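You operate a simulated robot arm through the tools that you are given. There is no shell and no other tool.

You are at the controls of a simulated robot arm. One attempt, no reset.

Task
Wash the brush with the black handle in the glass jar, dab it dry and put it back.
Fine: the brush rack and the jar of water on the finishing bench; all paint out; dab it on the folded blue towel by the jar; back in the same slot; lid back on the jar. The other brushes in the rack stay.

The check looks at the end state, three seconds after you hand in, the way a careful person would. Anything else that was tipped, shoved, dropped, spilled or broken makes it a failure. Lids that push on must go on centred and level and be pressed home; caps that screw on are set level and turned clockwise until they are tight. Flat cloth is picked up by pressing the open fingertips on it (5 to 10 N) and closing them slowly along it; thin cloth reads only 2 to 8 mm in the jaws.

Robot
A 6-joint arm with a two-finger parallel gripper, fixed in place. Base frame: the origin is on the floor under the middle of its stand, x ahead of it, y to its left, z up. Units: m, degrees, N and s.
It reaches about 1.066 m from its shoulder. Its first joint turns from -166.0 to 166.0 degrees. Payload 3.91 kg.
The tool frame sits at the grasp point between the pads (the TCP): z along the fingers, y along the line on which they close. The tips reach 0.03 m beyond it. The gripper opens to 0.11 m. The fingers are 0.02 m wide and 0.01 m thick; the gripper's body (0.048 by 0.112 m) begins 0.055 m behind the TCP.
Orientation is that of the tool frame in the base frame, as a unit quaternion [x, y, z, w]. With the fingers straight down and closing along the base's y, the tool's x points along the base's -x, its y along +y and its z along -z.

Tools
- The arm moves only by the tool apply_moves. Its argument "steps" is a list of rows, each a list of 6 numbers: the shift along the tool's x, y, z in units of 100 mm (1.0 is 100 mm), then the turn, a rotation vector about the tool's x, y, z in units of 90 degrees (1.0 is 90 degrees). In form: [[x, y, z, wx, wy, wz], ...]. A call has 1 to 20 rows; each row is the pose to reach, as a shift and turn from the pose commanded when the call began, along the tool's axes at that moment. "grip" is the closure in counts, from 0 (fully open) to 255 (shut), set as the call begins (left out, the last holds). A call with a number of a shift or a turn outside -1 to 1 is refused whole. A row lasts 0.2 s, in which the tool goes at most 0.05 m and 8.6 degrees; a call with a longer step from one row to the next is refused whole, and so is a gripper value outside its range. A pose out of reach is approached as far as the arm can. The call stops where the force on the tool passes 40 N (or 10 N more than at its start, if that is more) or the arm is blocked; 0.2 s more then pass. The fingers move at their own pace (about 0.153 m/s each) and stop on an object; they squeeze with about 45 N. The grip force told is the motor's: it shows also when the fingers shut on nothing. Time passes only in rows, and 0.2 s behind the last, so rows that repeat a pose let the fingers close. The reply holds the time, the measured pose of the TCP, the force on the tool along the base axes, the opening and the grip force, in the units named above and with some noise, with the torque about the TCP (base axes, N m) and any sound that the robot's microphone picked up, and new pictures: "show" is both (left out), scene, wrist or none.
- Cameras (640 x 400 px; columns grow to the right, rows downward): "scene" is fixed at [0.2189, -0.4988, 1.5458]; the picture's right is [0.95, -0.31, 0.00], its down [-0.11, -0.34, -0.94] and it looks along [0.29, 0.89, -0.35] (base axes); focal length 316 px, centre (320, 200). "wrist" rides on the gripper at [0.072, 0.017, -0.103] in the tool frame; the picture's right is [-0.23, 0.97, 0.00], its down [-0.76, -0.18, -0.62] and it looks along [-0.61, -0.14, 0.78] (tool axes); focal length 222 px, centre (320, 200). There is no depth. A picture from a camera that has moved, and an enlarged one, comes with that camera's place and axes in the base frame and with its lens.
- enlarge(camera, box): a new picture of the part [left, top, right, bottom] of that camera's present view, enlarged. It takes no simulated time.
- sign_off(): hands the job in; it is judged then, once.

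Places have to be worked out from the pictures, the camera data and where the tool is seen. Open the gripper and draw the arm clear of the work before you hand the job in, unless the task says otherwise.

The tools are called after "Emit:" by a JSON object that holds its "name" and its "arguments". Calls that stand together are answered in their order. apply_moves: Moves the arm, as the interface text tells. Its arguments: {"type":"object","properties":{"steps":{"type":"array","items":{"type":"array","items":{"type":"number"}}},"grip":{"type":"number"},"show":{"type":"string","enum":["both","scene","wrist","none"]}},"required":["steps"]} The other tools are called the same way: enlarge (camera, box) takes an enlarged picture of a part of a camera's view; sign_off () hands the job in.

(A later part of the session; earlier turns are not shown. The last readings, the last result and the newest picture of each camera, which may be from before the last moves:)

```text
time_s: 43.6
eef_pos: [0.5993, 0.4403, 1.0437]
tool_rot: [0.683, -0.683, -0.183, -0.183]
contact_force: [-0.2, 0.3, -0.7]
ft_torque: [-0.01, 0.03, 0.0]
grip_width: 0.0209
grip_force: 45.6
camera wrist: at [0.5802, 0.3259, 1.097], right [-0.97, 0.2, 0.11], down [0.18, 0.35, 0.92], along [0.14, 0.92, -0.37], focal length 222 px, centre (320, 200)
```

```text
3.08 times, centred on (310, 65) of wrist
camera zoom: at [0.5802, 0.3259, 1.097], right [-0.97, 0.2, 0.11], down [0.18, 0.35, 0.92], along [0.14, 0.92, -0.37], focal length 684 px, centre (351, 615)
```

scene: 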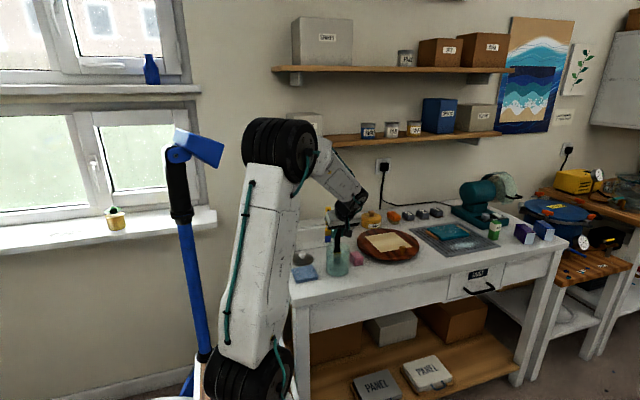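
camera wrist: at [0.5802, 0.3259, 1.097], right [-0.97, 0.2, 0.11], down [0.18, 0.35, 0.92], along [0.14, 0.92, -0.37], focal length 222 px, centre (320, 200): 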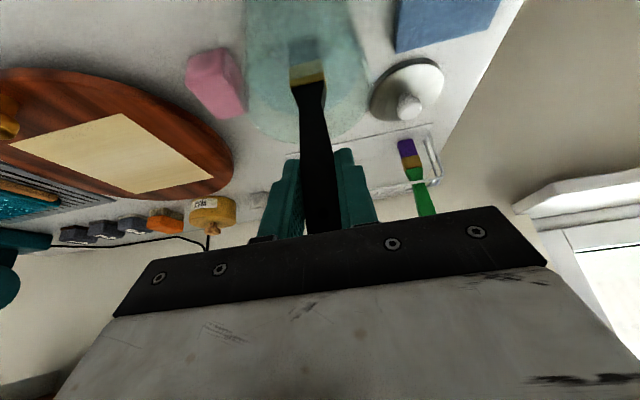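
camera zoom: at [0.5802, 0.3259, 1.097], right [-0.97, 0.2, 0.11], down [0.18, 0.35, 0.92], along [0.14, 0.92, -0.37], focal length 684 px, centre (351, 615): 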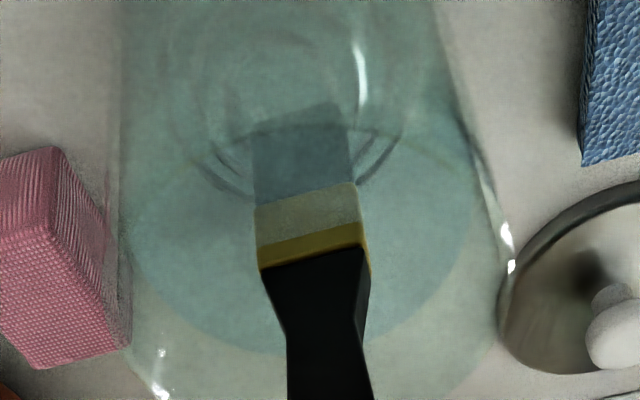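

The bristles are submerged with no contact force. I lower 8 mm more and swirl gently in 12 mm-radius circles.

Emit:
{"name": "apply_moves", "arguments": {"steps": [[0.04, 0, 0.069, 0, 0, 0], [0.04, -0.12, 0.069, 0, 0, 0], [-0.0336, -0.085, 0.1115, 0, 0, 0], [-0.064, 0, 0.129, 0, 0, 0], [-0.0336, 0.085, 0.1115, 0, 0, 0], [0.04, 0.12, 0.069, 0, 0, 0], [0.1136, 0.085, 0.0265, 0, 0, 0], [0.144, 0, 0.009, 0, 0, 0], [0.1136, -0.085, 0.0265, 0, 0, 0], [0.04, -0.12, 0.069, 0, 0, 0], [-0.0336, -0.085, 0.1115, 0, 0, 0], [-0.064, 0, 0.129, 0, 0, 0], [-0.0336, 0.085, 0.1115, 0, 0, 0], [0.04, 0.12, 0.069, 0, 0, 0], [0.1136, 0.085, 0.0265, 0, 0, 0], [0.144, 0, 0.009, 0, 0, 0], [0.1136, -0.085, 0.0265, 0, 0, 0], [0.04, 0, 0.069, 0, 0, 0]], "show": "both"}}

Emit:
{"name": "enlarge", "arguments": {"camera": "scene", "box": [305, 215, 365, 285]}}

Emit:
{"name": "enlarge", "arguments": {"camera": "wrist", "box": [220, 0, 400, 130]}}

```text
time_s: 44.1
eef_pos: [0.6023, 0.441, 1.0425]
tool_rot: [-0.682, 0.683, 0.185, 0.186]
contact_force: [-1.6, 0.1, 11.5]
ft_torque: [0.15, 0.3, 0.04]
grip_width: 0.0208
grip_force: 44.7
stopped in row 2: the force on the tool passed its limit at 45 N (the readings are from after the stop); the commanded pose is now the measured one
camera wrist: at [0.583, 0.3263, 1.0938], right [-0.97, 0.2, 0.11], down [0.18, 0.34, 0.92], along [0.14, 0.92, -0.37], focal length 222 px, centre (320, 200)
```

scene: 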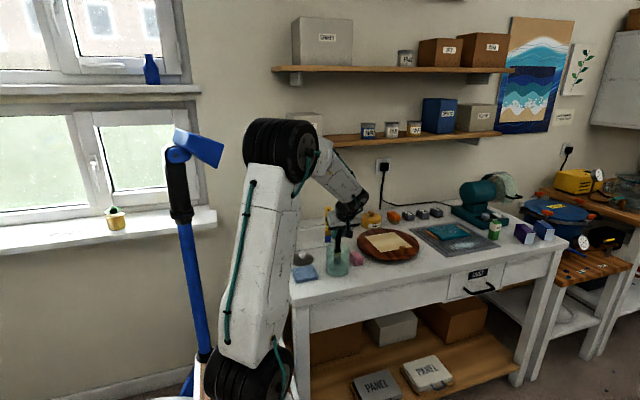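
wrist: 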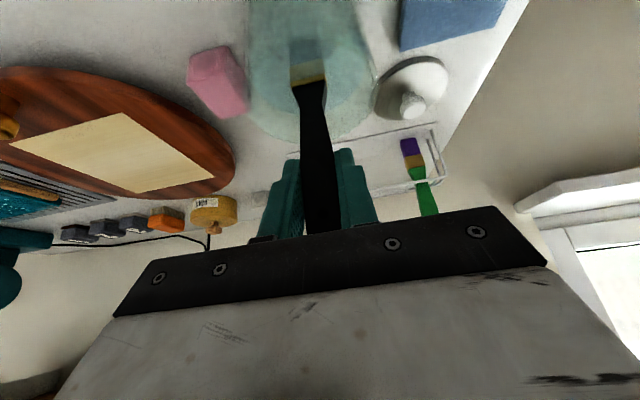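

```text
5.71 times, centred on (335, 250) of scene
camera zoom: at [0.2189, -0.4988, 1.5458], right [0.95, -0.31, 0.0], down [-0.11, -0.34, -0.94], along [0.29, 0.89, -0.35], focal length 1808 px, centre (234, -86)
```

zoom: 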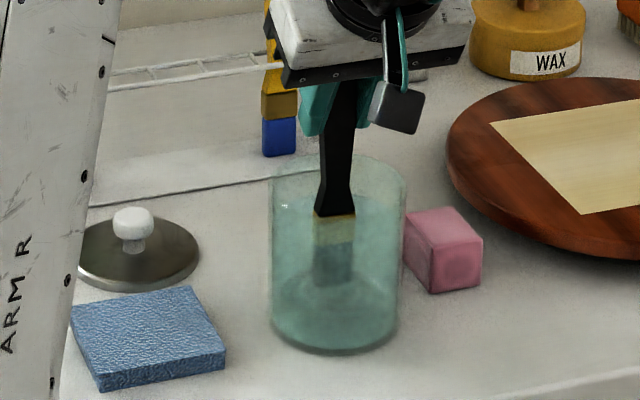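

```text
3.08 times, centred on (310, 65) of wrist
camera zoom: at [0.583, 0.3263, 1.0938], right [-0.97, 0.2, 0.11], down [0.18, 0.34, 0.92], along [0.14, 0.92, -0.37], focal length 684 px, centre (351, 615)
```

zoom: 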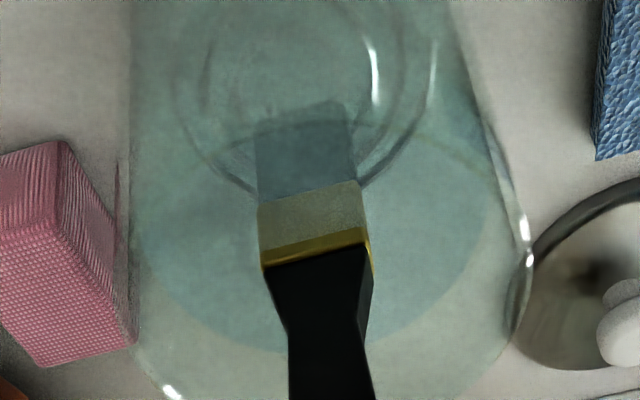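

The jar's inner floor is raised (about z≈0.91), so the bristles bottomed out and the call stopped; the jar itself has not moved in the picture. I raise 10 mm straight up and check the brush in the grip.

Emit:
{"name": "apply_moves", "arguments": {"steps": [[-0.025, 0, -0.0433, 0, 0, 0], [-0.05, 0, -0.0866, 0, 0, 0], [-0.05, 0, -0.0866, 0, 0, 0]], "show": "both"}}

Emit:
{"name": "enlarge", "arguments": {"camera": "scene", "box": [305, 215, 365, 285]}}

Emit:
{"name": "enlarge", "arguments": {"camera": "wrist", "box": [220, 0, 400, 130]}}

```text
time_s: 44.9
eef_pos: [0.6027, 0.442, 1.0497]
tool_rot: [-0.681, 0.683, 0.185, 0.187]
contact_force: [-0.1, -1.1, -0.8]
ft_torque: [0.03, 0.02, -0.01]
grip_width: 0.0209
grip_force: 44.6
camera wrist: at [0.5834, 0.3264, 1.1026], right [-0.97, 0.2, 0.11], down [0.18, 0.34, 0.92], along [0.14, 0.92, -0.37], focal length 222 px, centre (320, 200)
```

scene: 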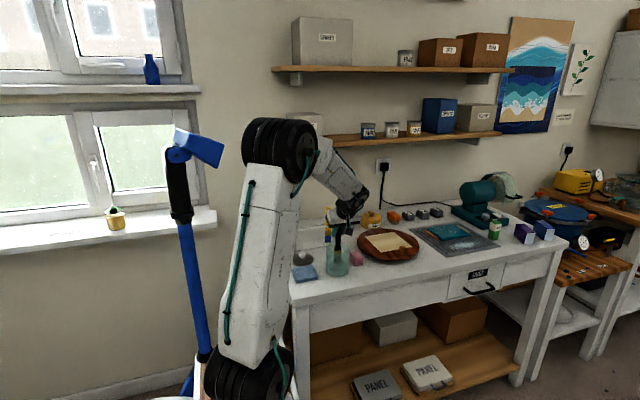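
wrist: 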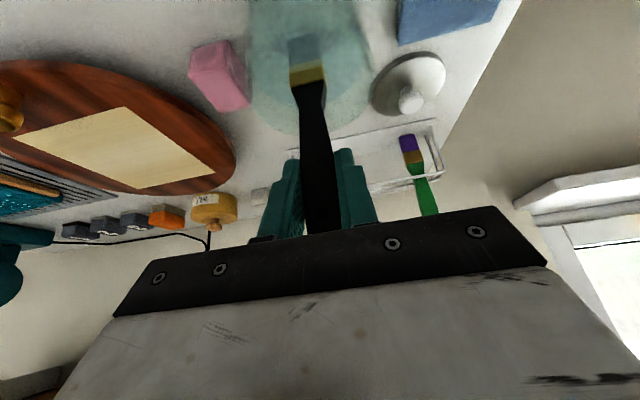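

```text
5.71 times, centred on (335, 250) of scene
camera zoom: at [0.2189, -0.4988, 1.5458], right [0.95, -0.31, 0.0], down [-0.11, -0.34, -0.94], along [0.29, 0.89, -0.35], focal length 1808 px, centre (234, -86)
```

zoom: 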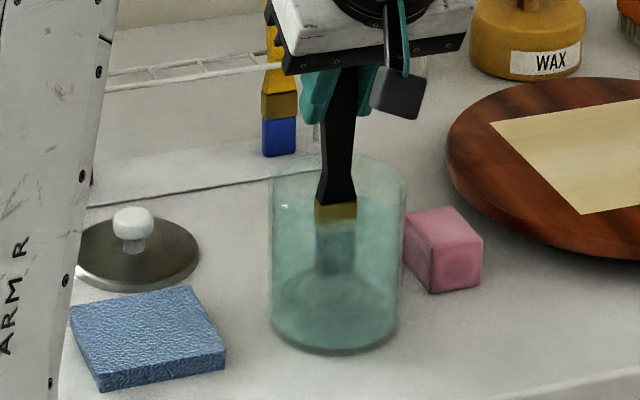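

```text
3.08 times, centred on (310, 65) of wrist
camera zoom: at [0.5834, 0.3264, 1.1026], right [-0.97, 0.2, 0.11], down [0.18, 0.34, 0.92], along [0.14, 0.92, -0.37], focal length 684 px, centre (351, 615)
```

zoom: 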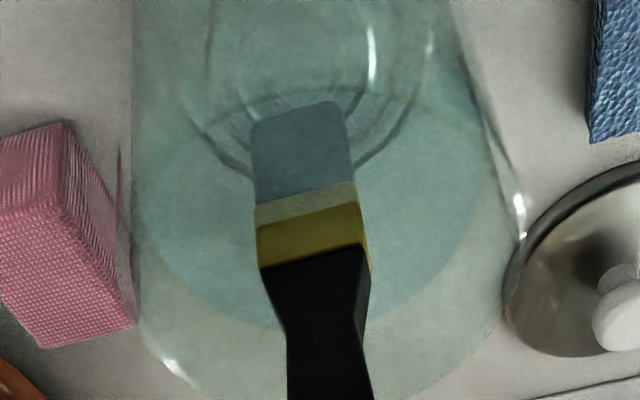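

The brush seating in the grip is unchanged. The bristles are fully under water about 9 mm above the floor, so I now swirl gently at this height.

Emit:
{"name": "apply_moves", "arguments": {"steps": [[0, 0.03, 0, 0, 0, 0], [0, -0.09, 0, 0, 0, 0], [-0.0736, -0.055, 0.0425, 0, 0, 0], [-0.104, 0.03, 0.06, 0, 0, 0], [-0.0736, 0.115, 0.0425, 0, 0, 0], [0, 0.15, 0, 0, 0, 0], [0.0736, 0.115, -0.0425, 0, 0, 0], [0.104, 0.03, -0.06, 0, 0, 0], [0.0736, -0.055, -0.0425, 0, 0, 0], [0, -0.09, 0, 0, 0, 0], [-0.0736, -0.055, 0.0425, 0, 0, 0], [-0.104, 0.03, 0.06, 0, 0, 0], [-0.0736, 0.115, 0.0425, 0, 0, 0], [0, 0.15, 0, 0, 0, 0], [0.0736, 0.115, -0.0425, 0, 0, 0], [0.104, 0.03, -0.06, 0, 0, 0], [0.0736, -0.055, -0.0425, 0, 0, 0], [0, 0.03, 0, 0, 0, 0]], "show": "wrist"}}

Emit:
{"name": "enlarge", "arguments": {"camera": "scene", "box": [305, 215, 365, 285]}}

Emit:
{"name": "enlarge", "arguments": {"camera": "wrist", "box": [220, 0, 400, 130]}}

```text
time_s: 48.7
eef_pos: [0.5984, 0.4399, 1.0495]
tool_rot: [-0.682, 0.683, 0.185, 0.186]
contact_force: [-0.1, -0.2, -0.7]
ft_torque: [-0.03, -0.01, 0.01]
grip_width: 0.0209
grip_force: 45.0
camera wrist: at [0.5796, 0.3268, 1.1035], right [-0.97, 0.2, 0.11], down [0.18, 0.34, 0.92], along [0.14, 0.92, -0.37], focal length 222 px, centre (320, 200)
```

wrist: 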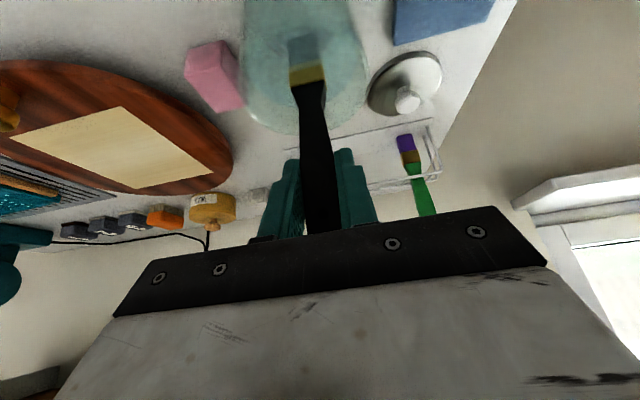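

```text
5.71 times, centred on (335, 250) of scene
camera zoom: at [0.2189, -0.4988, 1.5458], right [0.95, -0.31, 0.0], down [-0.11, -0.34, -0.94], along [0.29, 0.89, -0.35], focal length 1808 px, centre (234, -86)
```

zoom: 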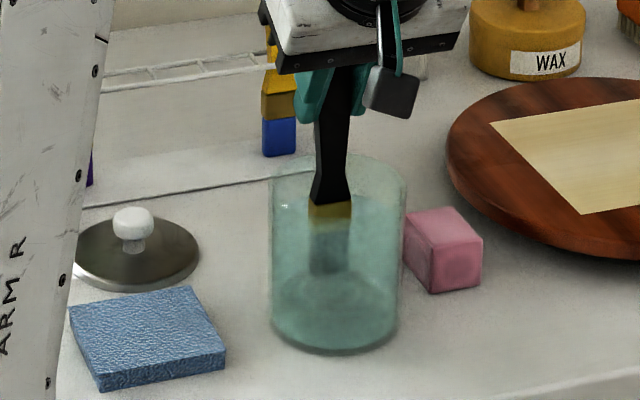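

```text
3.08 times, centred on (310, 65) of wrist
camera zoom: at [0.5796, 0.3268, 1.1035], right [-0.97, 0.2, 0.11], down [0.18, 0.34, 0.92], along [0.14, 0.92, -0.37], focal length 684 px, centre (351, 615)
```

zoom: 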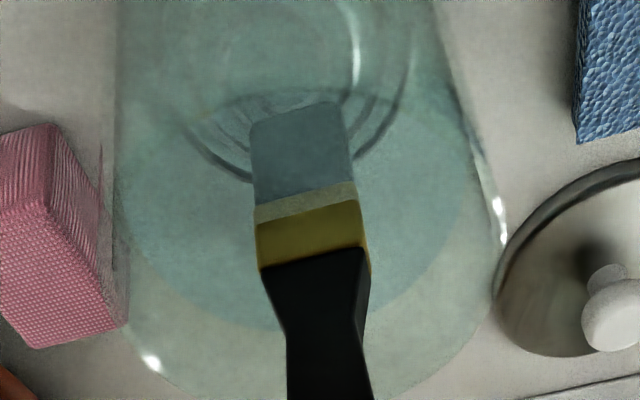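

No contact, no sloshing seen. I do two more circles and a few side-to-side strokes, then lift above the water (still inside the jar) to see the bristle colour.

Emit:
{"name": "apply_moves", "arguments": {"steps": [[0, -0.12, 0, 0, 0, 0], [-0.0736, -0.085, 0.0425, 0, 0, 0], [-0.104, 0, 0.06, 0, 0, 0], [-0.0736, 0.085, 0.0425, 0, 0, 0], [0, 0.12, 0, 0, 0, 0], [0.0736, 0.085, -0.0425, 0, 0, 0], [0.104, 0, -0.06, 0, 0, 0], [0.0736, -0.085, -0.0425, 0, 0, 0], [0, -0.12, 0, 0, 0, 0], [-0.0736, -0.085, 0.0425, 0, 0, 0], [-0.104, 0, 0.06, 0, 0, 0], [-0.0736, 0.085, 0.0425, 0, 0, 0], [0, 0.12, 0, 0, 0, 0], [0, 0, 0, 0, 0, 0], [0, -0.12, 0, 0, 0, 0], [0, 0, 0, 0, 0, 0], [0, 0.12, 0, 0, 0, 0], [0, 0, 0, 0, 0, 0]], "show": "none"}}

Emit:
{"name": "apply_moves", "arguments": {"steps": [[-0.05, 0, -0.0866, 0, 0, 0], [-0.1, 0, -0.1732, 0, 0, 0], [-0.15, 0, -0.2598, 0, 0, 0], [-0.2, 0, -0.3464, 0, 0, 0], [-0.25, 0, -0.433, 0, 0, 0], [-0.25, 0, -0.433, 0, 0, 0]], "show": "wrist"}}

Emit:
{"name": "enlarge", "arguments": {"camera": "scene", "box": [305, 215, 365, 285]}}

Emit:
{"name": "enlarge", "arguments": {"camera": "wrist", "box": [220, 0, 400, 130]}}

```text
time_s: 52.5
eef_pos: [0.6004, 0.4399, 1.0501]
tool_rot: [-0.681, 0.683, 0.185, 0.187]
contact_force: [-1.0, -0.2, -0.7]
ft_torque: [-0.02, -0.04, 0.05]
grip_width: 0.0211
grip_force: 44.8
```

```text
time_s: 53.9
eef_pos: [0.6004, 0.4406, 1.1001]
tool_rot: [-0.682, 0.683, 0.185, 0.186]
contact_force: [0.1, -0.2, -1.0]
ft_torque: [0.02, 0.0, 0.02]
grip_width: 0.021
grip_force: 45.2
camera wrist: at [0.5806, 0.325, 1.1533], right [-0.97, 0.2, 0.11], down [0.18, 0.34, 0.92], along [0.14, 0.92, -0.37], focal length 222 px, centre (320, 200)
```

wrist: 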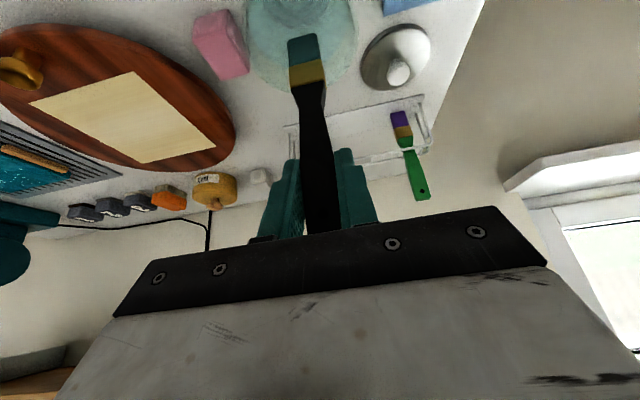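

```text
5.71 times, centred on (335, 250) of scene
camera zoom: at [0.2189, -0.4988, 1.5458], right [0.95, -0.31, 0.0], down [-0.11, -0.34, -0.94], along [0.29, 0.89, -0.35], focal length 1808 px, centre (234, -86)
```

zoom: 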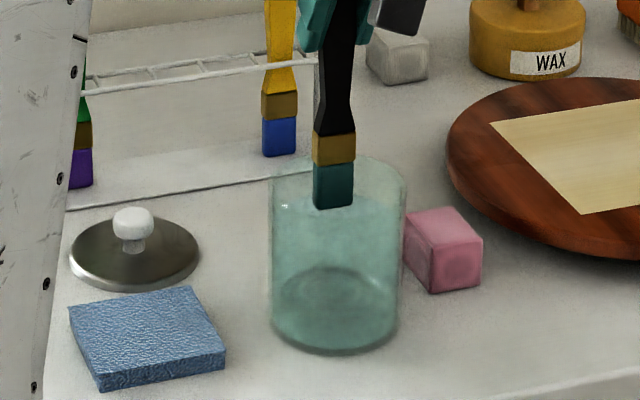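

```text
3.08 times, centred on (310, 65) of wrist
camera zoom: at [0.5806, 0.325, 1.1533], right [-0.97, 0.2, 0.11], down [0.18, 0.34, 0.92], along [0.14, 0.92, -0.37], focal length 684 px, centre (351, 615)
```

zoom: 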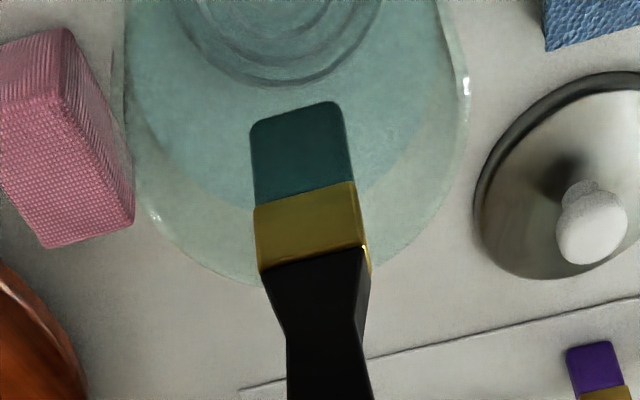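

The bristles came out wet and darker but still teal, so paint remains. I lower back to the same depth and wash more.

Emit:
{"name": "apply_moves", "arguments": {"steps": [[0.06, 0, 0.104, 0, 0, 0], [0.12, 0, 0.208, 0, 0, 0], [0.18, 0, 0.312, 0, 0, 0], [0.25, 0, 0.433, 0, 0, 0], [0.25, 0, 0.433, 0, 0, 0]], "show": "none"}}

Emit:
{"name": "apply_moves", "arguments": {"steps": [[0, -0.13, 0, 0, 0, 0], [-0.113, 0, 0.065, 0, 0, 0], [0, 0.13, 0, 0, 0, 0], [0.113, 0, -0.065, 0, 0, 0], [0, -0.13, 0, 0, 0, 0], [-0.113, 0, 0.065, 0, 0, 0], [0, 0.13, 0, 0, 0, 0], [0.113, 0, -0.065, 0, 0, 0], [0, -0.13, 0, 0, 0, 0], [-0.113, 0, 0.065, 0, 0, 0], [0, 0.13, 0, 0, 0, 0], [0.113, 0, -0.065, 0, 0, 0], [0, -0.13, 0, 0, 0, 0], [-0.113, 0, 0.065, 0, 0, 0], [0, 0.13, 0, 0, 0, 0], [0.113, 0, -0.065, 0, 0, 0], [0, -0.13, 0, 0, 0, 0], [0, 0.13, 0, 0, 0, 0], [0, 0, 0, 0, 0, 0], [0, 0, 0, 0, 0, 0]], "show": "wrist"}}

Emit:
{"name": "enlarge", "arguments": {"camera": "wrist", "box": [220, 0, 400, 130]}}

```text
time_s: 55.1
eef_pos: [0.601, 0.4424, 1.0511]
tool_rot: [-0.682, 0.683, 0.185, 0.186]
contact_force: [-0.1, -0.1, -0.3]
ft_torque: [0.01, -0.01, 0.0]
grip_width: 0.021
grip_force: 45.0
```

```text
time_s: 59.3
eef_pos: [0.6005, 0.4422, 1.0484]
tool_rot: [-0.682, 0.683, 0.185, 0.186]
contact_force: [0.1, 0.1, -1.0]
ft_torque: [0.02, 0.0, 0.01]
grip_width: 0.0211
grip_force: 45.1
camera wrist: at [0.5804, 0.3274, 1.1013], right [-0.97, 0.2, 0.11], down [0.18, 0.34, 0.92], along [0.14, 0.92, -0.37], focal length 222 px, centre (320, 200)
```

wrist: 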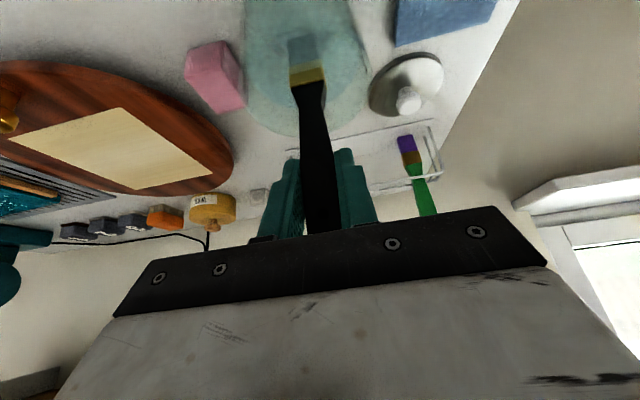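

```text
3.08 times, centred on (310, 65) of wrist
camera zoom: at [0.5804, 0.3274, 1.1013], right [-0.97, 0.2, 0.11], down [0.18, 0.34, 0.92], along [0.14, 0.92, -0.37], focal length 684 px, centre (351, 615)
```

zoom: 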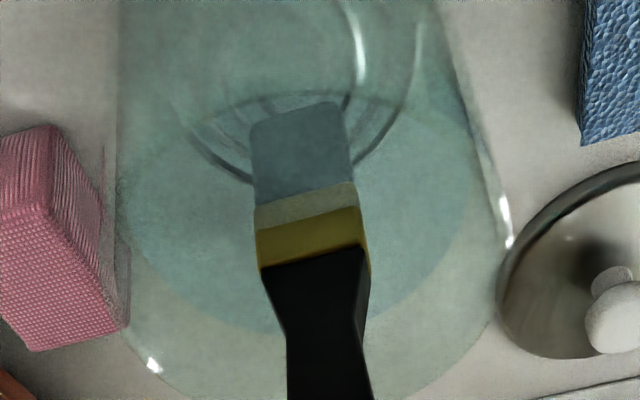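

I lift above the water again to judge the colour after this second wash.

Emit:
{"name": "apply_moves", "arguments": {"steps": [[-0.06, 0, -0.104, 0, 0, 0], [-0.12, 0, -0.208, 0, 0, 0], [-0.18, 0, -0.312, 0, 0, 0], [-0.25, 0, -0.433, 0, 0, 0], [-0.25, 0, -0.433, 0, 0, 0]], "show": "wrist"}}

Emit:
{"name": "enlarge", "arguments": {"camera": "wrist", "box": [220, 0, 400, 130]}}

Emit:
{"name": "enlarge", "arguments": {"camera": "scene", "box": [320, 220, 360, 260]}}

```text
time_s: 60.5
eef_pos: [0.6, 0.4407, 1.1]
tool_rot: [-0.682, 0.683, 0.185, 0.185]
contact_force: [0.1, 0.9, -0.3]
ft_torque: [0.01, -0.02, -0.03]
grip_width: 0.0208
grip_force: 44.6
camera wrist: at [0.5807, 0.3262, 1.1529], right [-0.97, 0.2, 0.11], down [0.18, 0.34, 0.92], along [0.14, 0.92, -0.37], focal length 222 px, centre (320, 200)
```

wrist: 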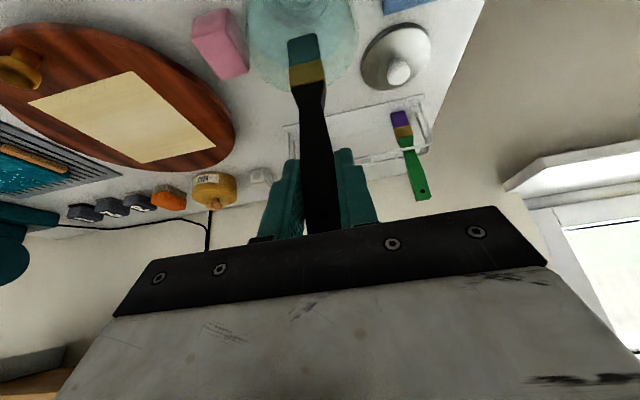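

```text
3.08 times, centred on (310, 65) of wrist
camera zoom: at [0.5807, 0.3262, 1.1529], right [-0.97, 0.2, 0.11], down [0.18, 0.34, 0.92], along [0.14, 0.92, -0.37], focal length 684 px, centre (351, 615)
```

zoom: 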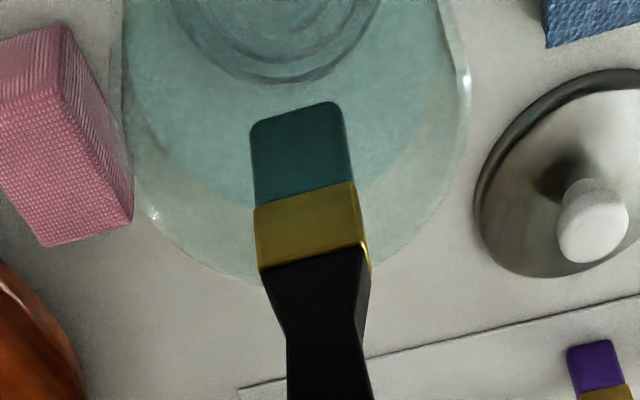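

```text
10.00 times, centred on (340, 240) of scene
camera zoom: at [0.2189, -0.4988, 1.5458], right [0.95, -0.31, 0.0], down [-0.11, -0.34, -0.94], along [0.29, 0.89, -0.35], focal length 3164 px, centre (120, -200)
```

zoom: 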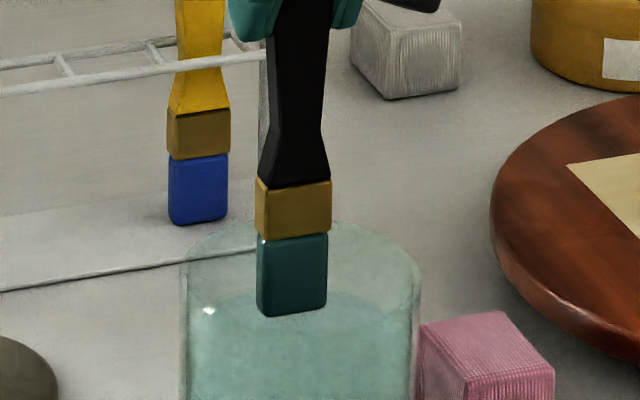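

The bristles are still teal, so free swirling isn't enough. I'll go back down and work the bristles lightly against the jar's raised floor; first I find light contact in small steps.

Emit:
{"name": "apply_moves", "arguments": {"steps": [[0.06, 0, 0.104, 0, 0, 0], [0.12, 0, 0.208, 0, 0, 0], [0.18, 0, 0.312, 0, 0, 0], [0.25, 0, 0.433, 0, 0, 0], [0.27, 0, 0.4677, 0, 0, 0], [0.27, 0, 0.4677, 0, 0, 0]], "show": "none"}}

Emit:
{"name": "apply_moves", "arguments": {"steps": [[0.005, 0, 0.00866, 0, 0, 0], [0.01, 0, 0.0173, 0, 0, 0]], "show": "none"}}

Emit:
{"name": "apply_moves", "arguments": {"steps": [[0.005, 0, 0.00866, 0, 0, 0], [0.01, 0, 0.0173, 0, 0, 0]], "show": "none"}}

```text
time_s: 61.9
eef_pos: [0.6006, 0.4421, 1.0448]
tool_rot: [-0.682, 0.683, 0.184, 0.186]
contact_force: [0.7, -0.2, -0.5]
ft_torque: [0.05, 0.03, 0.01]
grip_width: 0.0209
grip_force: 44.9
```

```text
time_s: 62.5
eef_pos: [0.5985, 0.4417, 1.0435]
tool_rot: [-0.682, 0.683, 0.185, 0.186]
contact_force: [1.2, 0.9, -0.2]
ft_torque: [0.01, 0.02, 0.01]
grip_width: 0.0206
grip_force: 44.7
```

```text
time_s: 63.1
eef_pos: [0.5977, 0.4398, 1.0428]
tool_rot: [-0.682, 0.683, 0.184, 0.186]
contact_force: [0.2, 1.2, 0.1]
ft_torque: [0.02, 0.01, 0.03]
grip_width: 0.0211
grip_force: 45.5
```

No contact yet at 1.0428. I continue in 1 mm steps.

Emit:
{"name": "apply_moves", "arguments": {"steps": [[0.005, 0, 0.00866, 0, 0, 0], [0.005, 0, 0.00866, 0, 0, 0]], "show": "none"}}

Emit:
{"name": "apply_moves", "arguments": {"steps": [[0.005, 0, 0.00866, 0, 0, 0], [0.005, 0, 0.00866, 0, 0, 0]], "show": "wrist"}}

Emit:
{"name": "enlarge", "arguments": {"camera": "wrist", "box": [220, 0, 400, 130]}}

```text
time_s: 63.7
eef_pos: [0.5984, 0.4397, 1.0417]
tool_rot: [-0.681, 0.684, 0.184, 0.186]
contact_force: [-1.0, -0.3, -0.1]
ft_torque: [0.01, -0.01, 0.02]
grip_width: 0.021
grip_force: 44.8
```

```text
time_s: 64.3
eef_pos: [0.599, 0.4407, 1.0421]
tool_rot: [-0.682, 0.683, 0.186, 0.186]
contact_force: [-0.9, -0.7, 9.3]
ft_torque: [-0.17, 0.24, 0.0]
grip_width: 0.0208
grip_force: 45.0
camera wrist: at [0.58, 0.325, 1.0939], right [-0.97, 0.2, 0.11], down [0.18, 0.34, 0.92], along [0.14, 0.92, -0.37], focal length 222 px, centre (320, 200)
```

wrist: 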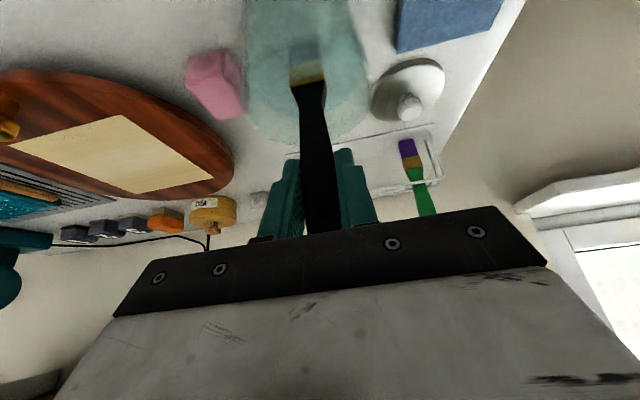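

```text
3.08 times, centred on (310, 65) of wrist
camera zoom: at [0.58, 0.325, 1.0939], right [-0.97, 0.2, 0.11], down [0.18, 0.34, 0.92], along [0.14, 0.92, -0.37], focal length 684 px, centre (351, 615)
```

zoom: 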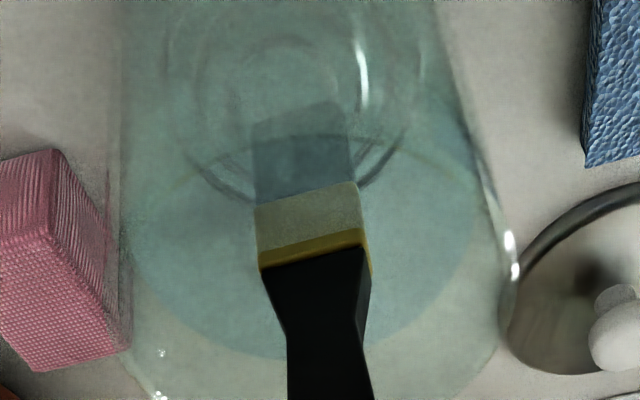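

Light contact found (9 N). I ease up 0.6 mm and work the bristles on the floor with small 8 mm circles.

Emit:
{"name": "apply_moves", "arguments": {"steps": [[-0.003, 0, -0.0052, 0, 0, 0], [-0.003, -0.08, -0.0052, 0, 0, 0], [-0.052, -0.057, 0.023, 0, 0, 0], [-0.072, 0, 0.035, 0, 0, 0], [-0.052, 0.057, 0.023, 0, 0, 0], [-0.003, 0.08, -0.0052, 0, 0, 0], [0.046, 0.057, -0.0335, 0, 0, 0], [0.066, 0, -0.045, 0, 0, 0], [0.046, -0.057, -0.0335, 0, 0, 0], [-0.003, -0.08, -0.0052, 0, 0, 0], [-0.052, -0.057, 0.023, 0, 0, 0], [-0.072, 0, 0.035, 0, 0, 0], [-0.052, 0.057, 0.023, 0, 0, 0], [-0.003, 0.08, -0.0052, 0, 0, 0], [0.046, 0.057, -0.0335, 0, 0, 0], [0.066, 0, -0.045, 0, 0, 0], [0.046, -0.057, -0.0335, 0, 0, 0], [-0.003, 0, -0.0052, 0, 0, 0]], "show": "wrist"}}

Emit:
{"name": "enlarge", "arguments": {"camera": "wrist", "box": [220, 0, 400, 130]}}

Emit:
{"name": "enlarge", "arguments": {"camera": "scene", "box": [305, 215, 365, 285]}}

```text
time_s: 68.1
eef_pos: [0.5991, 0.4416, 1.0414]
tool_rot: [-0.681, 0.684, 0.184, 0.186]
contact_force: [0.3, -1.5, 4.2]
ft_torque: [-0.18, -0.13, -0.03]
grip_width: 0.0207
grip_force: 45.4
camera wrist: at [0.5802, 0.3261, 1.094], right [-0.97, 0.2, 0.11], down [0.18, 0.34, 0.92], along [0.14, 0.92, -0.37], focal length 222 px, centre (320, 200)
```

wrist: 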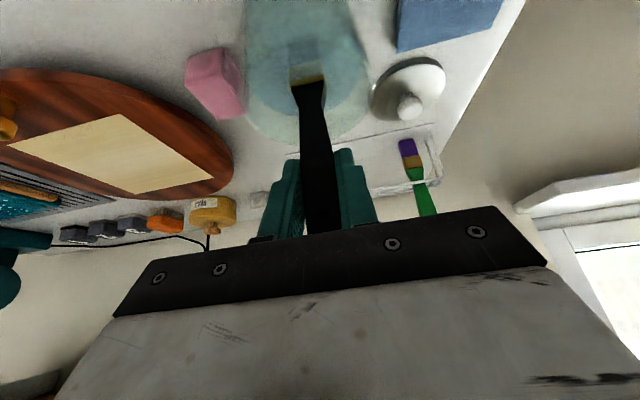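

```text
3.08 times, centred on (310, 65) of wrist
camera zoom: at [0.5802, 0.3261, 1.094], right [-0.97, 0.2, 0.11], down [0.18, 0.34, 0.92], along [0.14, 0.92, -0.37], focal length 684 px, centre (351, 615)
```

zoom: 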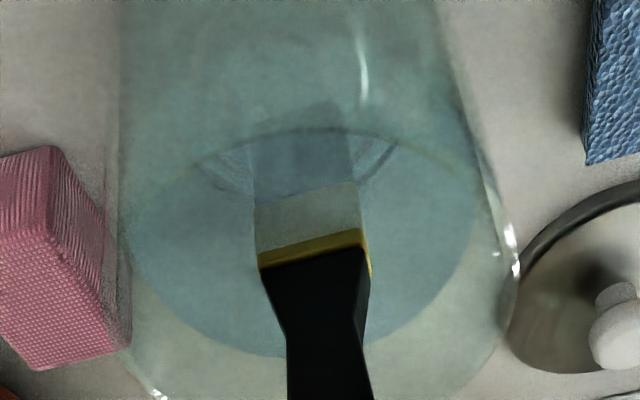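

```text
5.71 times, centred on (335, 250) of scene
camera zoom: at [0.2189, -0.4988, 1.5458], right [0.95, -0.31, 0.0], down [-0.11, -0.34, -0.94], along [0.29, 0.89, -0.35], focal length 1808 px, centre (234, -86)
```

zoom: 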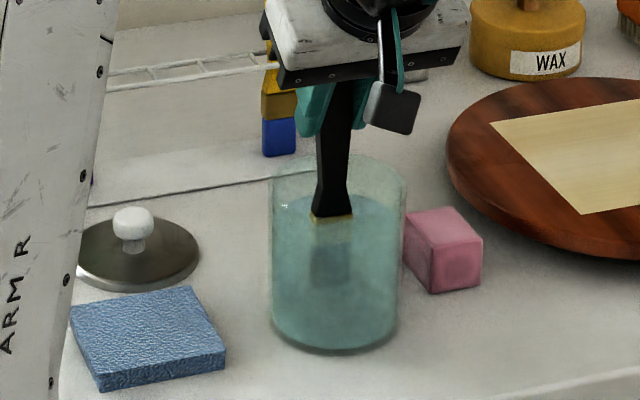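

The water has clouded noticeably, so working the bristles against the floor is releasing paint. I continue with more circles at the same light pressure.

Emit:
{"name": "apply_moves", "arguments": {"steps": [[0, -0.08, 0, 0, 0, 0], [-0.049, -0.057, 0.0283, 0, 0, 0], [-0.069, 0, 0.04, 0, 0, 0], [-0.049, 0.057, 0.0283, 0, 0, 0], [0, 0.08, 0, 0, 0, 0], [0.049, 0.057, -0.0283, 0, 0, 0], [0.069, 0, -0.04, 0, 0, 0], [0.049, -0.057, -0.0283, 0, 0, 0], [0, -0.08, 0, 0, 0, 0], [-0.049, -0.057, 0.0283, 0, 0, 0], [-0.069, 0, 0.04, 0, 0, 0], [-0.049, 0.057, 0.0283, 0, 0, 0], [0, 0.08, 0, 0, 0, 0], [0.049, 0.057, -0.0283, 0, 0, 0], [0.069, 0, -0.04, 0, 0, 0], [0.049, -0.057, -0.0283, 0, 0, 0], [0, -0.08, 0, 0, 0, 0], [0, 0, 0, 0, 0, 0]], "show": "none"}}

Emit:
{"name": "apply_moves", "arguments": {"steps": [[-0.06, 0, -0.104, 0, 0, 0], [-0.12, 0, -0.208, 0, 0, 0], [-0.18, 0, -0.312, 0, 0, 0], [-0.24, 0, -0.416, 0, 0, 0], [-0.3, 0, -0.52, 0, 0, 0], [-0.3, 0, -0.52, 0, 0, 0]], "show": "wrist"}}

Emit:
{"name": "enlarge", "arguments": {"camera": "wrist", "box": [220, 0, 400, 130]}}

Emit:
{"name": "enlarge", "arguments": {"camera": "scene", "box": [305, 215, 365, 285]}}

```text
time_s: 71.9
eef_pos: [0.5994, 0.4419, 1.0396]
tool_rot: [0.682, -0.682, -0.185, -0.188]
contact_force: [7.2, -1.7, 18.0]
ft_torque: [-0.09, -0.88, -0.06]
grip_width: 0.021
grip_force: 44.8
```

```text
time_s: 73.3
eef_pos: [0.5994, 0.4418, 1.0994]
tool_rot: [-0.681, 0.684, 0.184, 0.186]
contact_force: [-0.1, -0.1, 0.2]
ft_torque: [-0.01, -0.01, -0.02]
grip_width: 0.0209
grip_force: 45.3
camera wrist: at [0.5806, 0.3266, 1.1541], right [-0.97, 0.2, 0.11], down [0.18, 0.34, 0.92], along [0.14, 0.92, -0.37], focal length 222 px, centre (320, 200)
```

wrist: 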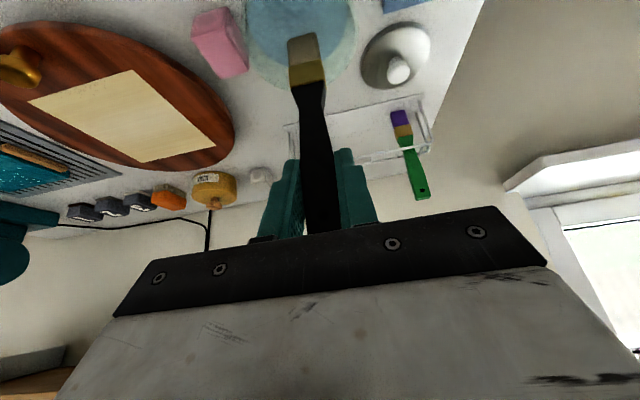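

```text
3.08 times, centred on (310, 65) of wrist
camera zoom: at [0.5806, 0.3266, 1.1541], right [-0.97, 0.2, 0.11], down [0.18, 0.34, 0.92], along [0.14, 0.92, -0.37], focal length 684 px, centre (351, 615)
```

zoom: 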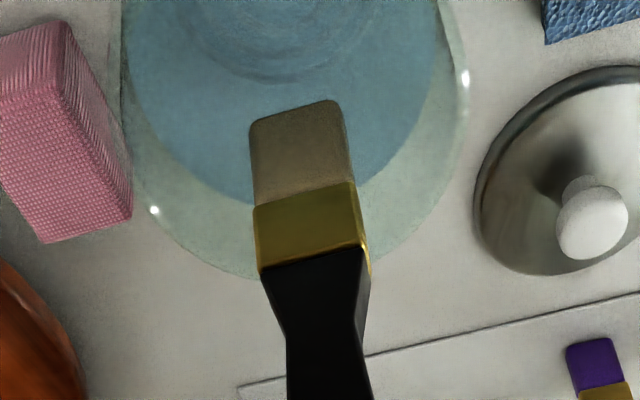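

```text
5.71 times, centred on (335, 250) of scene
camera zoom: at [0.2189, -0.4988, 1.5458], right [0.95, -0.31, 0.0], down [-0.11, -0.34, -0.94], along [0.29, 0.89, -0.35], focal length 1808 px, centre (234, -86)
```

zoom: 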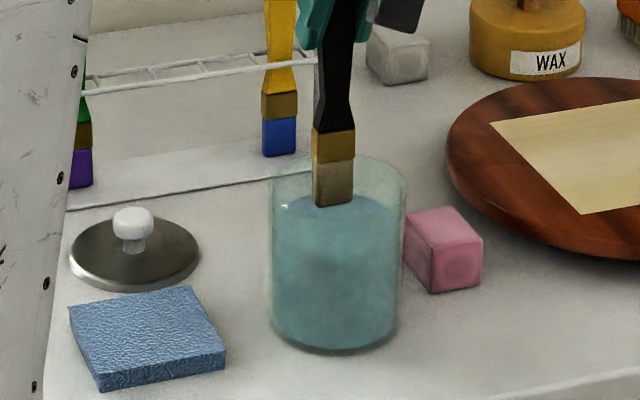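

The bristles are now a natural taupe and the water is tinted blue — paint is coming out. I look closer for any residue.

Emit:
{"name": "enlarge", "arguments": {"camera": "scene", "box": [328, 232, 352, 256]}}

Emit:
{"name": "enlarge", "arguments": {"camera": "wrist", "box": [275, 20, 340, 90]}}

```text
16.00 times, centred on (340, 244) of scene
camera zoom: at [0.2189, -0.4988, 1.5458], right [0.95, -0.31, 0.0], down [-0.11, -0.34, -0.94], along [0.29, 0.89, -0.35], focal length 5063 px, centre (0, -504)
```

zoom: 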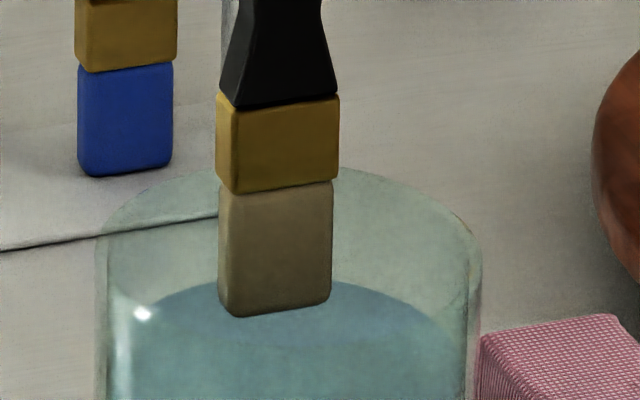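

```text
5.71 times, centred on (308, 55) of wrist
camera zoom: at [0.5806, 0.3266, 1.1541], right [-0.97, 0.2, 0.11], down [0.18, 0.34, 0.92], along [0.14, 0.92, -0.37], focal length 1269 px, centre (391, 1029)
```

zoom: 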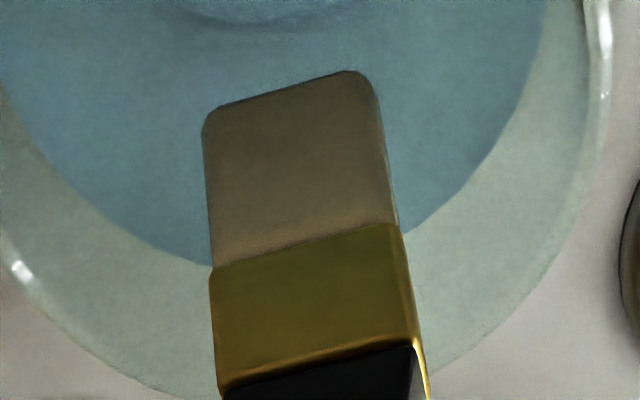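

The bristles look uniformly clean; for safety I do one more short round against the floor at slightly lighter pressure.

Emit:
{"name": "apply_moves", "arguments": {"steps": [[0.06, 0, 0.104, 0, 0, 0], [0.12, 0, 0.208, 0, 0, 0], [0.18, 0, 0.312, 0, 0, 0], [0.24, 0, 0.416, 0, 0, 0], [0.296, 0, 0.513, 0, 0, 0], [0.296, 0, 0.513, 0, 0, 0]], "show": "none"}}

Emit:
{"name": "apply_moves", "arguments": {"steps": [[0, -0.08, 0, 0, 0, 0], [-0.049, -0.057, 0.0283, 0, 0, 0], [-0.069, 0, 0.04, 0, 0, 0], [-0.049, 0.057, 0.0283, 0, 0, 0], [0, 0.08, 0, 0, 0, 0], [0.049, 0.057, -0.0283, 0, 0, 0], [0.069, 0, -0.04, 0, 0, 0], [0.049, -0.057, -0.0283, 0, 0, 0], [0, -0.08, 0, 0, 0, 0], [-0.049, -0.057, 0.0283, 0, 0, 0], [-0.069, 0, 0.04, 0, 0, 0], [-0.049, 0.057, 0.0283, 0, 0, 0], [0, 0.08, 0, 0, 0, 0], [0.049, 0.057, -0.0283, 0, 0, 0], [0.069, 0, -0.04, 0, 0, 0], [0.049, -0.057, -0.0283, 0, 0, 0], [0, -0.04, 0, 0, 0, 0], [0, 0, 0, 0, 0, 0]], "show": "none"}}

```text
time_s: 74.7
eef_pos: [0.598, 0.4393, 1.0401]
tool_rot: [-0.682, 0.683, 0.185, 0.186]
contact_force: [0.1, 0.9, 0.3]
ft_torque: [0.05, 0.02, -0.04]
grip_width: 0.0211
grip_force: 44.9
```

```text
time_s: 78.5
eef_pos: [0.6005, 0.4419, 1.0397]
tool_rot: [-0.682, 0.683, 0.184, 0.185]
contact_force: [0.1, 0.0, -0.4]
ft_torque: [-0.03, -0.04, -0.01]
grip_width: 0.0209
grip_force: 45.0
```

Now I raise slowly out of the water, pause a moment above the surface for drips, then rise clear of the rim.

Emit:
{"name": "apply_moves", "arguments": {"steps": [[-0.05, 0, -0.0866, 0, 0, 0], [-0.1, 0, -0.1732, 0, 0, 0], [-0.15, 0, -0.2598, 0, 0, 0], [-0.2, 0, -0.3464, 0, 0, 0], [-0.25, 0, -0.433, 0, 0, 0], [-0.28, 0, -0.485, 0, 0, 0], [-0.28, 0, -0.485, 0, 0, 0], [-0.28, 0, -0.485, 0, 0, 0], [-0.28, 0, -0.485, 0, 0, 0], [-0.28, 0, -0.485, 0, 0, 0], [-0.28, 0, -0.485, 0, 0, 0], [-0.28, 0, -0.485, 0, 0, 0], [-0.28, 0, -0.485, 0, 0, 0], [-0.28, 0, -0.485, 0, 0, 0], [-0.28, 0, -0.485, 0, 0, 0]], "show": "none"}}

Emit:
{"name": "apply_moves", "arguments": {"steps": [[-0.08, 0, -0.1386, 0, 0, 0], [-0.16, 0, -0.277, 0, 0, 0], [-0.24, 0, -0.4157, 0, 0, 0], [-0.32, 0, -0.554, 0, 0, 0], [-0.32, 0, -0.554, 0, 0, 0]], "show": "both"}}

Emit:
{"name": "enlarge", "arguments": {"camera": "scene", "box": [285, 200, 375, 290]}}

```text
time_s: 81.7
eef_pos: [0.5994, 0.4422, 1.0963]
tool_rot: [-0.682, 0.683, 0.185, 0.187]
contact_force: [0.2, -0.8, -0.7]
ft_torque: [-0.01, 0.0, 0.0]
grip_width: 0.0206
grip_force: 45.0
```

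```text
time_s: 82.9
eef_pos: [0.5998, 0.4407, 1.161]
tool_rot: [-0.682, 0.683, 0.185, 0.186]
contact_force: [0.6, -0.1, 0.4]
ft_torque: [0.0, 0.01, 0.02]
grip_width: 0.021
grip_force: 45.3
camera wrist: at [0.5809, 0.326, 1.2153], right [-0.97, 0.2, 0.11], down [0.18, 0.34, 0.92], along [0.14, 0.92, -0.37], focal length 222 px, centre (320, 200)
```

scene: 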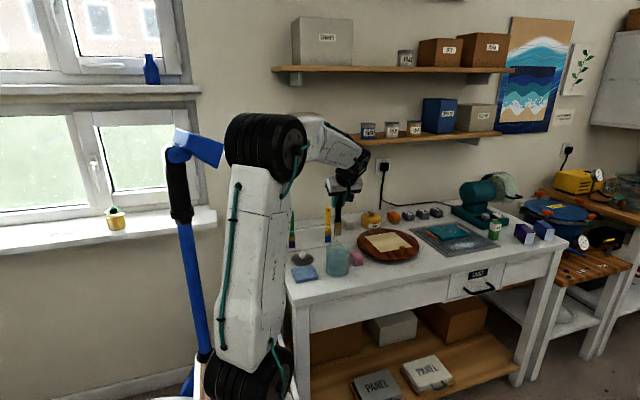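
wrist: 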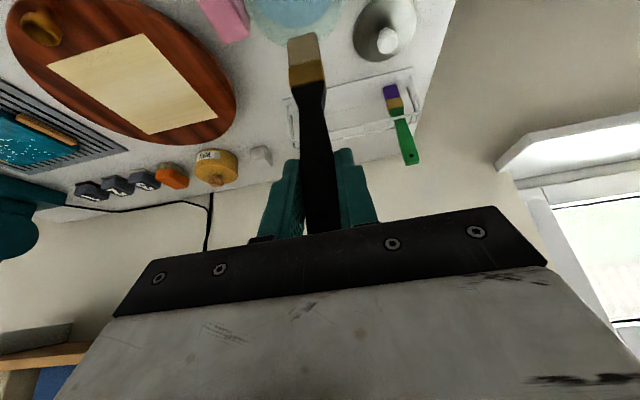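

```text
4.44 times, centred on (330, 245) of scene
camera zoom: at [0.2189, -0.4988, 1.5458], right [0.95, -0.31, 0.0], down [-0.11, -0.34, -0.94], along [0.29, 0.89, -0.35], focal length 1406 px, centre (276, 0)
```

zoom: 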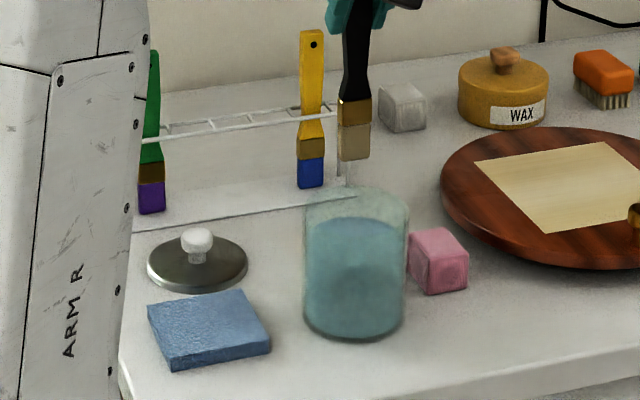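

The bristles look pale tan and clean. I carry the brush over to the towel, centre about (0.472, 0.450).

Emit:
{"name": "apply_moves", "arguments": {"steps": [[0, 0.3, 0, 0, 0, 0], [0, 0.6, 0, 0, 0, 0], [0, 0.7, 0, 0, 0, 0]], "show": "none"}}

Emit:
{"name": "apply_moves", "arguments": {"steps": [[-0.04, 0.25, 0.02, 0, 0, 0], [-0.087, 0.5, 0.05, 0, 0, 0], [-0.087, 0.55, 0.05, 0, 0, 0], [-0.087, 0.55, 0.05, 0, 0, 0]], "show": "both"}}

Emit:
{"name": "enlarge", "arguments": {"camera": "scene", "box": [275, 200, 365, 290]}}

```text
time_s: 83.7
eef_pos: [0.5325, 0.4395, 1.1611]
tool_rot: [-0.681, 0.684, 0.184, 0.186]
contact_force: [0.5, 0.0, -0.6]
ft_torque: [0.03, 0.05, -0.02]
grip_width: 0.0209
grip_force: 44.7
```

```text
time_s: 84.7
eef_pos: [0.4781, 0.4504, 1.1612]
tool_rot: [-0.682, 0.683, 0.184, 0.186]
contact_force: [0.2, -0.4, -0.5]
ft_torque: [-0.01, -0.01, 0.01]
grip_width: 0.0211
grip_force: 44.5
camera wrist: at [0.4575, 0.3361, 1.2146], right [-0.97, 0.2, 0.11], down [0.18, 0.34, 0.92], along [0.14, 0.92, -0.37], focal length 222 px, centre (320, 200)
```

scene: 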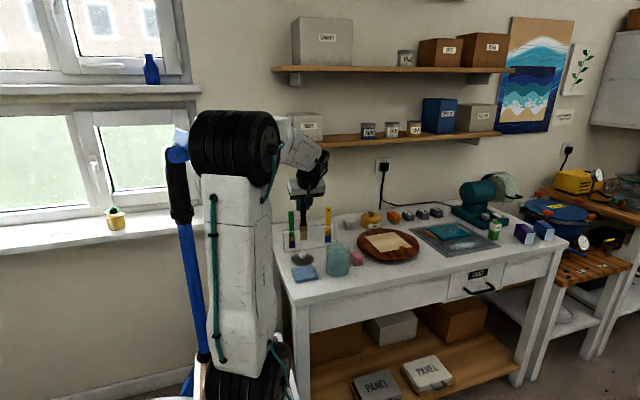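
wrist: 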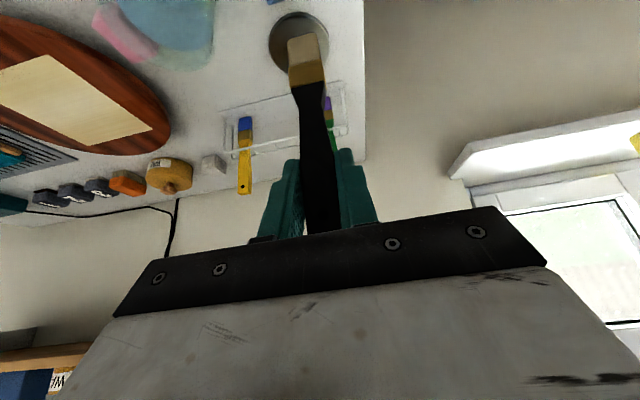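

```text
4.44 times, centred on (320, 245) of scene
camera zoom: at [0.2189, -0.4988, 1.5458], right [0.95, -0.31, 0.0], down [-0.11, -0.34, -0.94], along [0.29, 0.89, -0.35], focal length 1406 px, centre (320, 0)
```

zoom: 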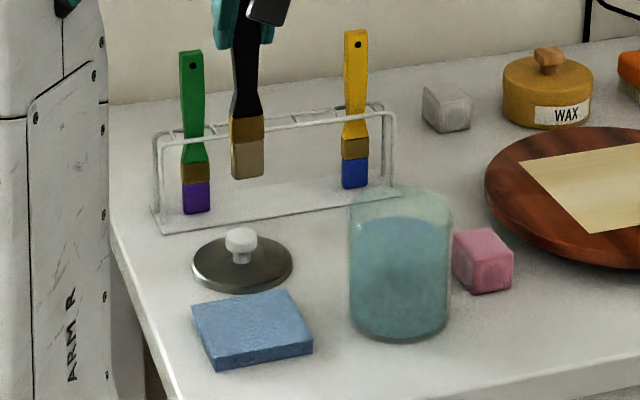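

The brush hangs above the towel. I descend 110 mm, leaving about 3 cm, and check.

Emit:
{"name": "apply_moves", "arguments": {"steps": [[0.15, 0, 0.26, 0, 0, 0], [0.3, 0, 0.52, 0, 0, 0], [0.45, 0, 0.78, 0, 0, 0], [0.55, 0, 0.953, 0, 0, 0], [0.55, 0, 0.953, 0, 0, 0]], "show": "wrist"}}

Emit:
{"name": "enlarge", "arguments": {"camera": "scene", "box": [285, 220, 345, 290]}}

Emit:
{"name": "enlarge", "arguments": {"camera": "wrist", "box": [220, 0, 400, 130]}}

```text
time_s: 85.9
eef_pos: [0.4728, 0.4503, 1.0526]
tool_rot: [-0.682, 0.683, 0.184, 0.187]
contact_force: [-0.5, 0.4, -0.6]
ft_torque: [0.01, 0.01, 0.01]
grip_width: 0.0208
grip_force: 44.5
camera wrist: at [0.4552, 0.3349, 1.1048], right [-0.97, 0.2, 0.11], down [0.18, 0.34, 0.92], along [0.14, 0.92, -0.37], focal length 222 px, centre (320, 200)
```

wrist: 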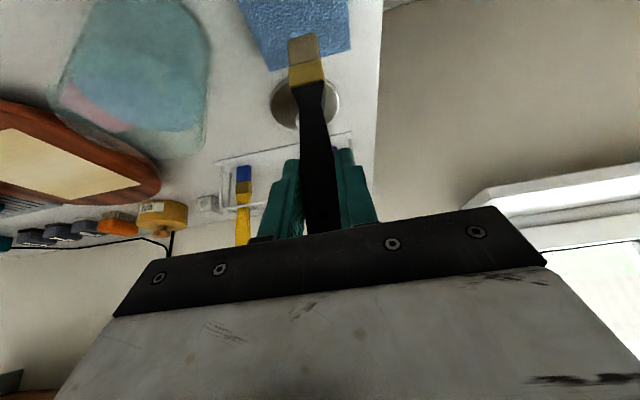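

```text
5.71 times, centred on (315, 255) of scene
camera zoom: at [0.2189, -0.4988, 1.5458], right [0.95, -0.31, 0.0], down [-0.11, -0.34, -0.94], along [0.29, 0.89, -0.35], focal length 1808 px, centre (349, -114)
```

zoom: 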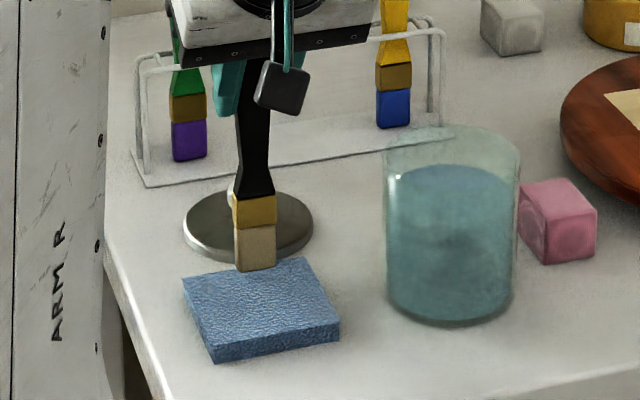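

```text
3.08 times, centred on (310, 65) of wrist
camera zoom: at [0.4552, 0.3349, 1.1048], right [-0.97, 0.2, 0.11], down [0.18, 0.34, 0.92], along [0.14, 0.92, -0.37], focal length 684 px, centre (351, 615)
```

zoom: 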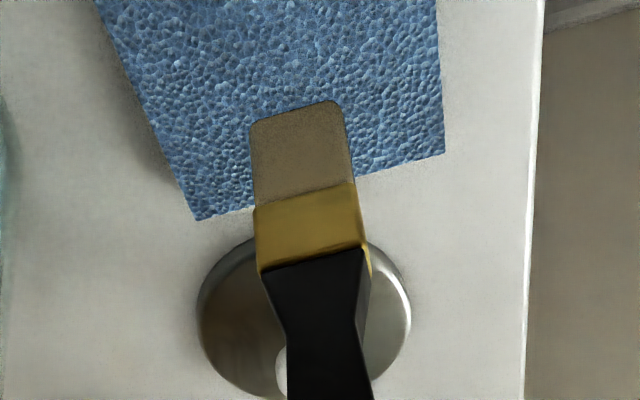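

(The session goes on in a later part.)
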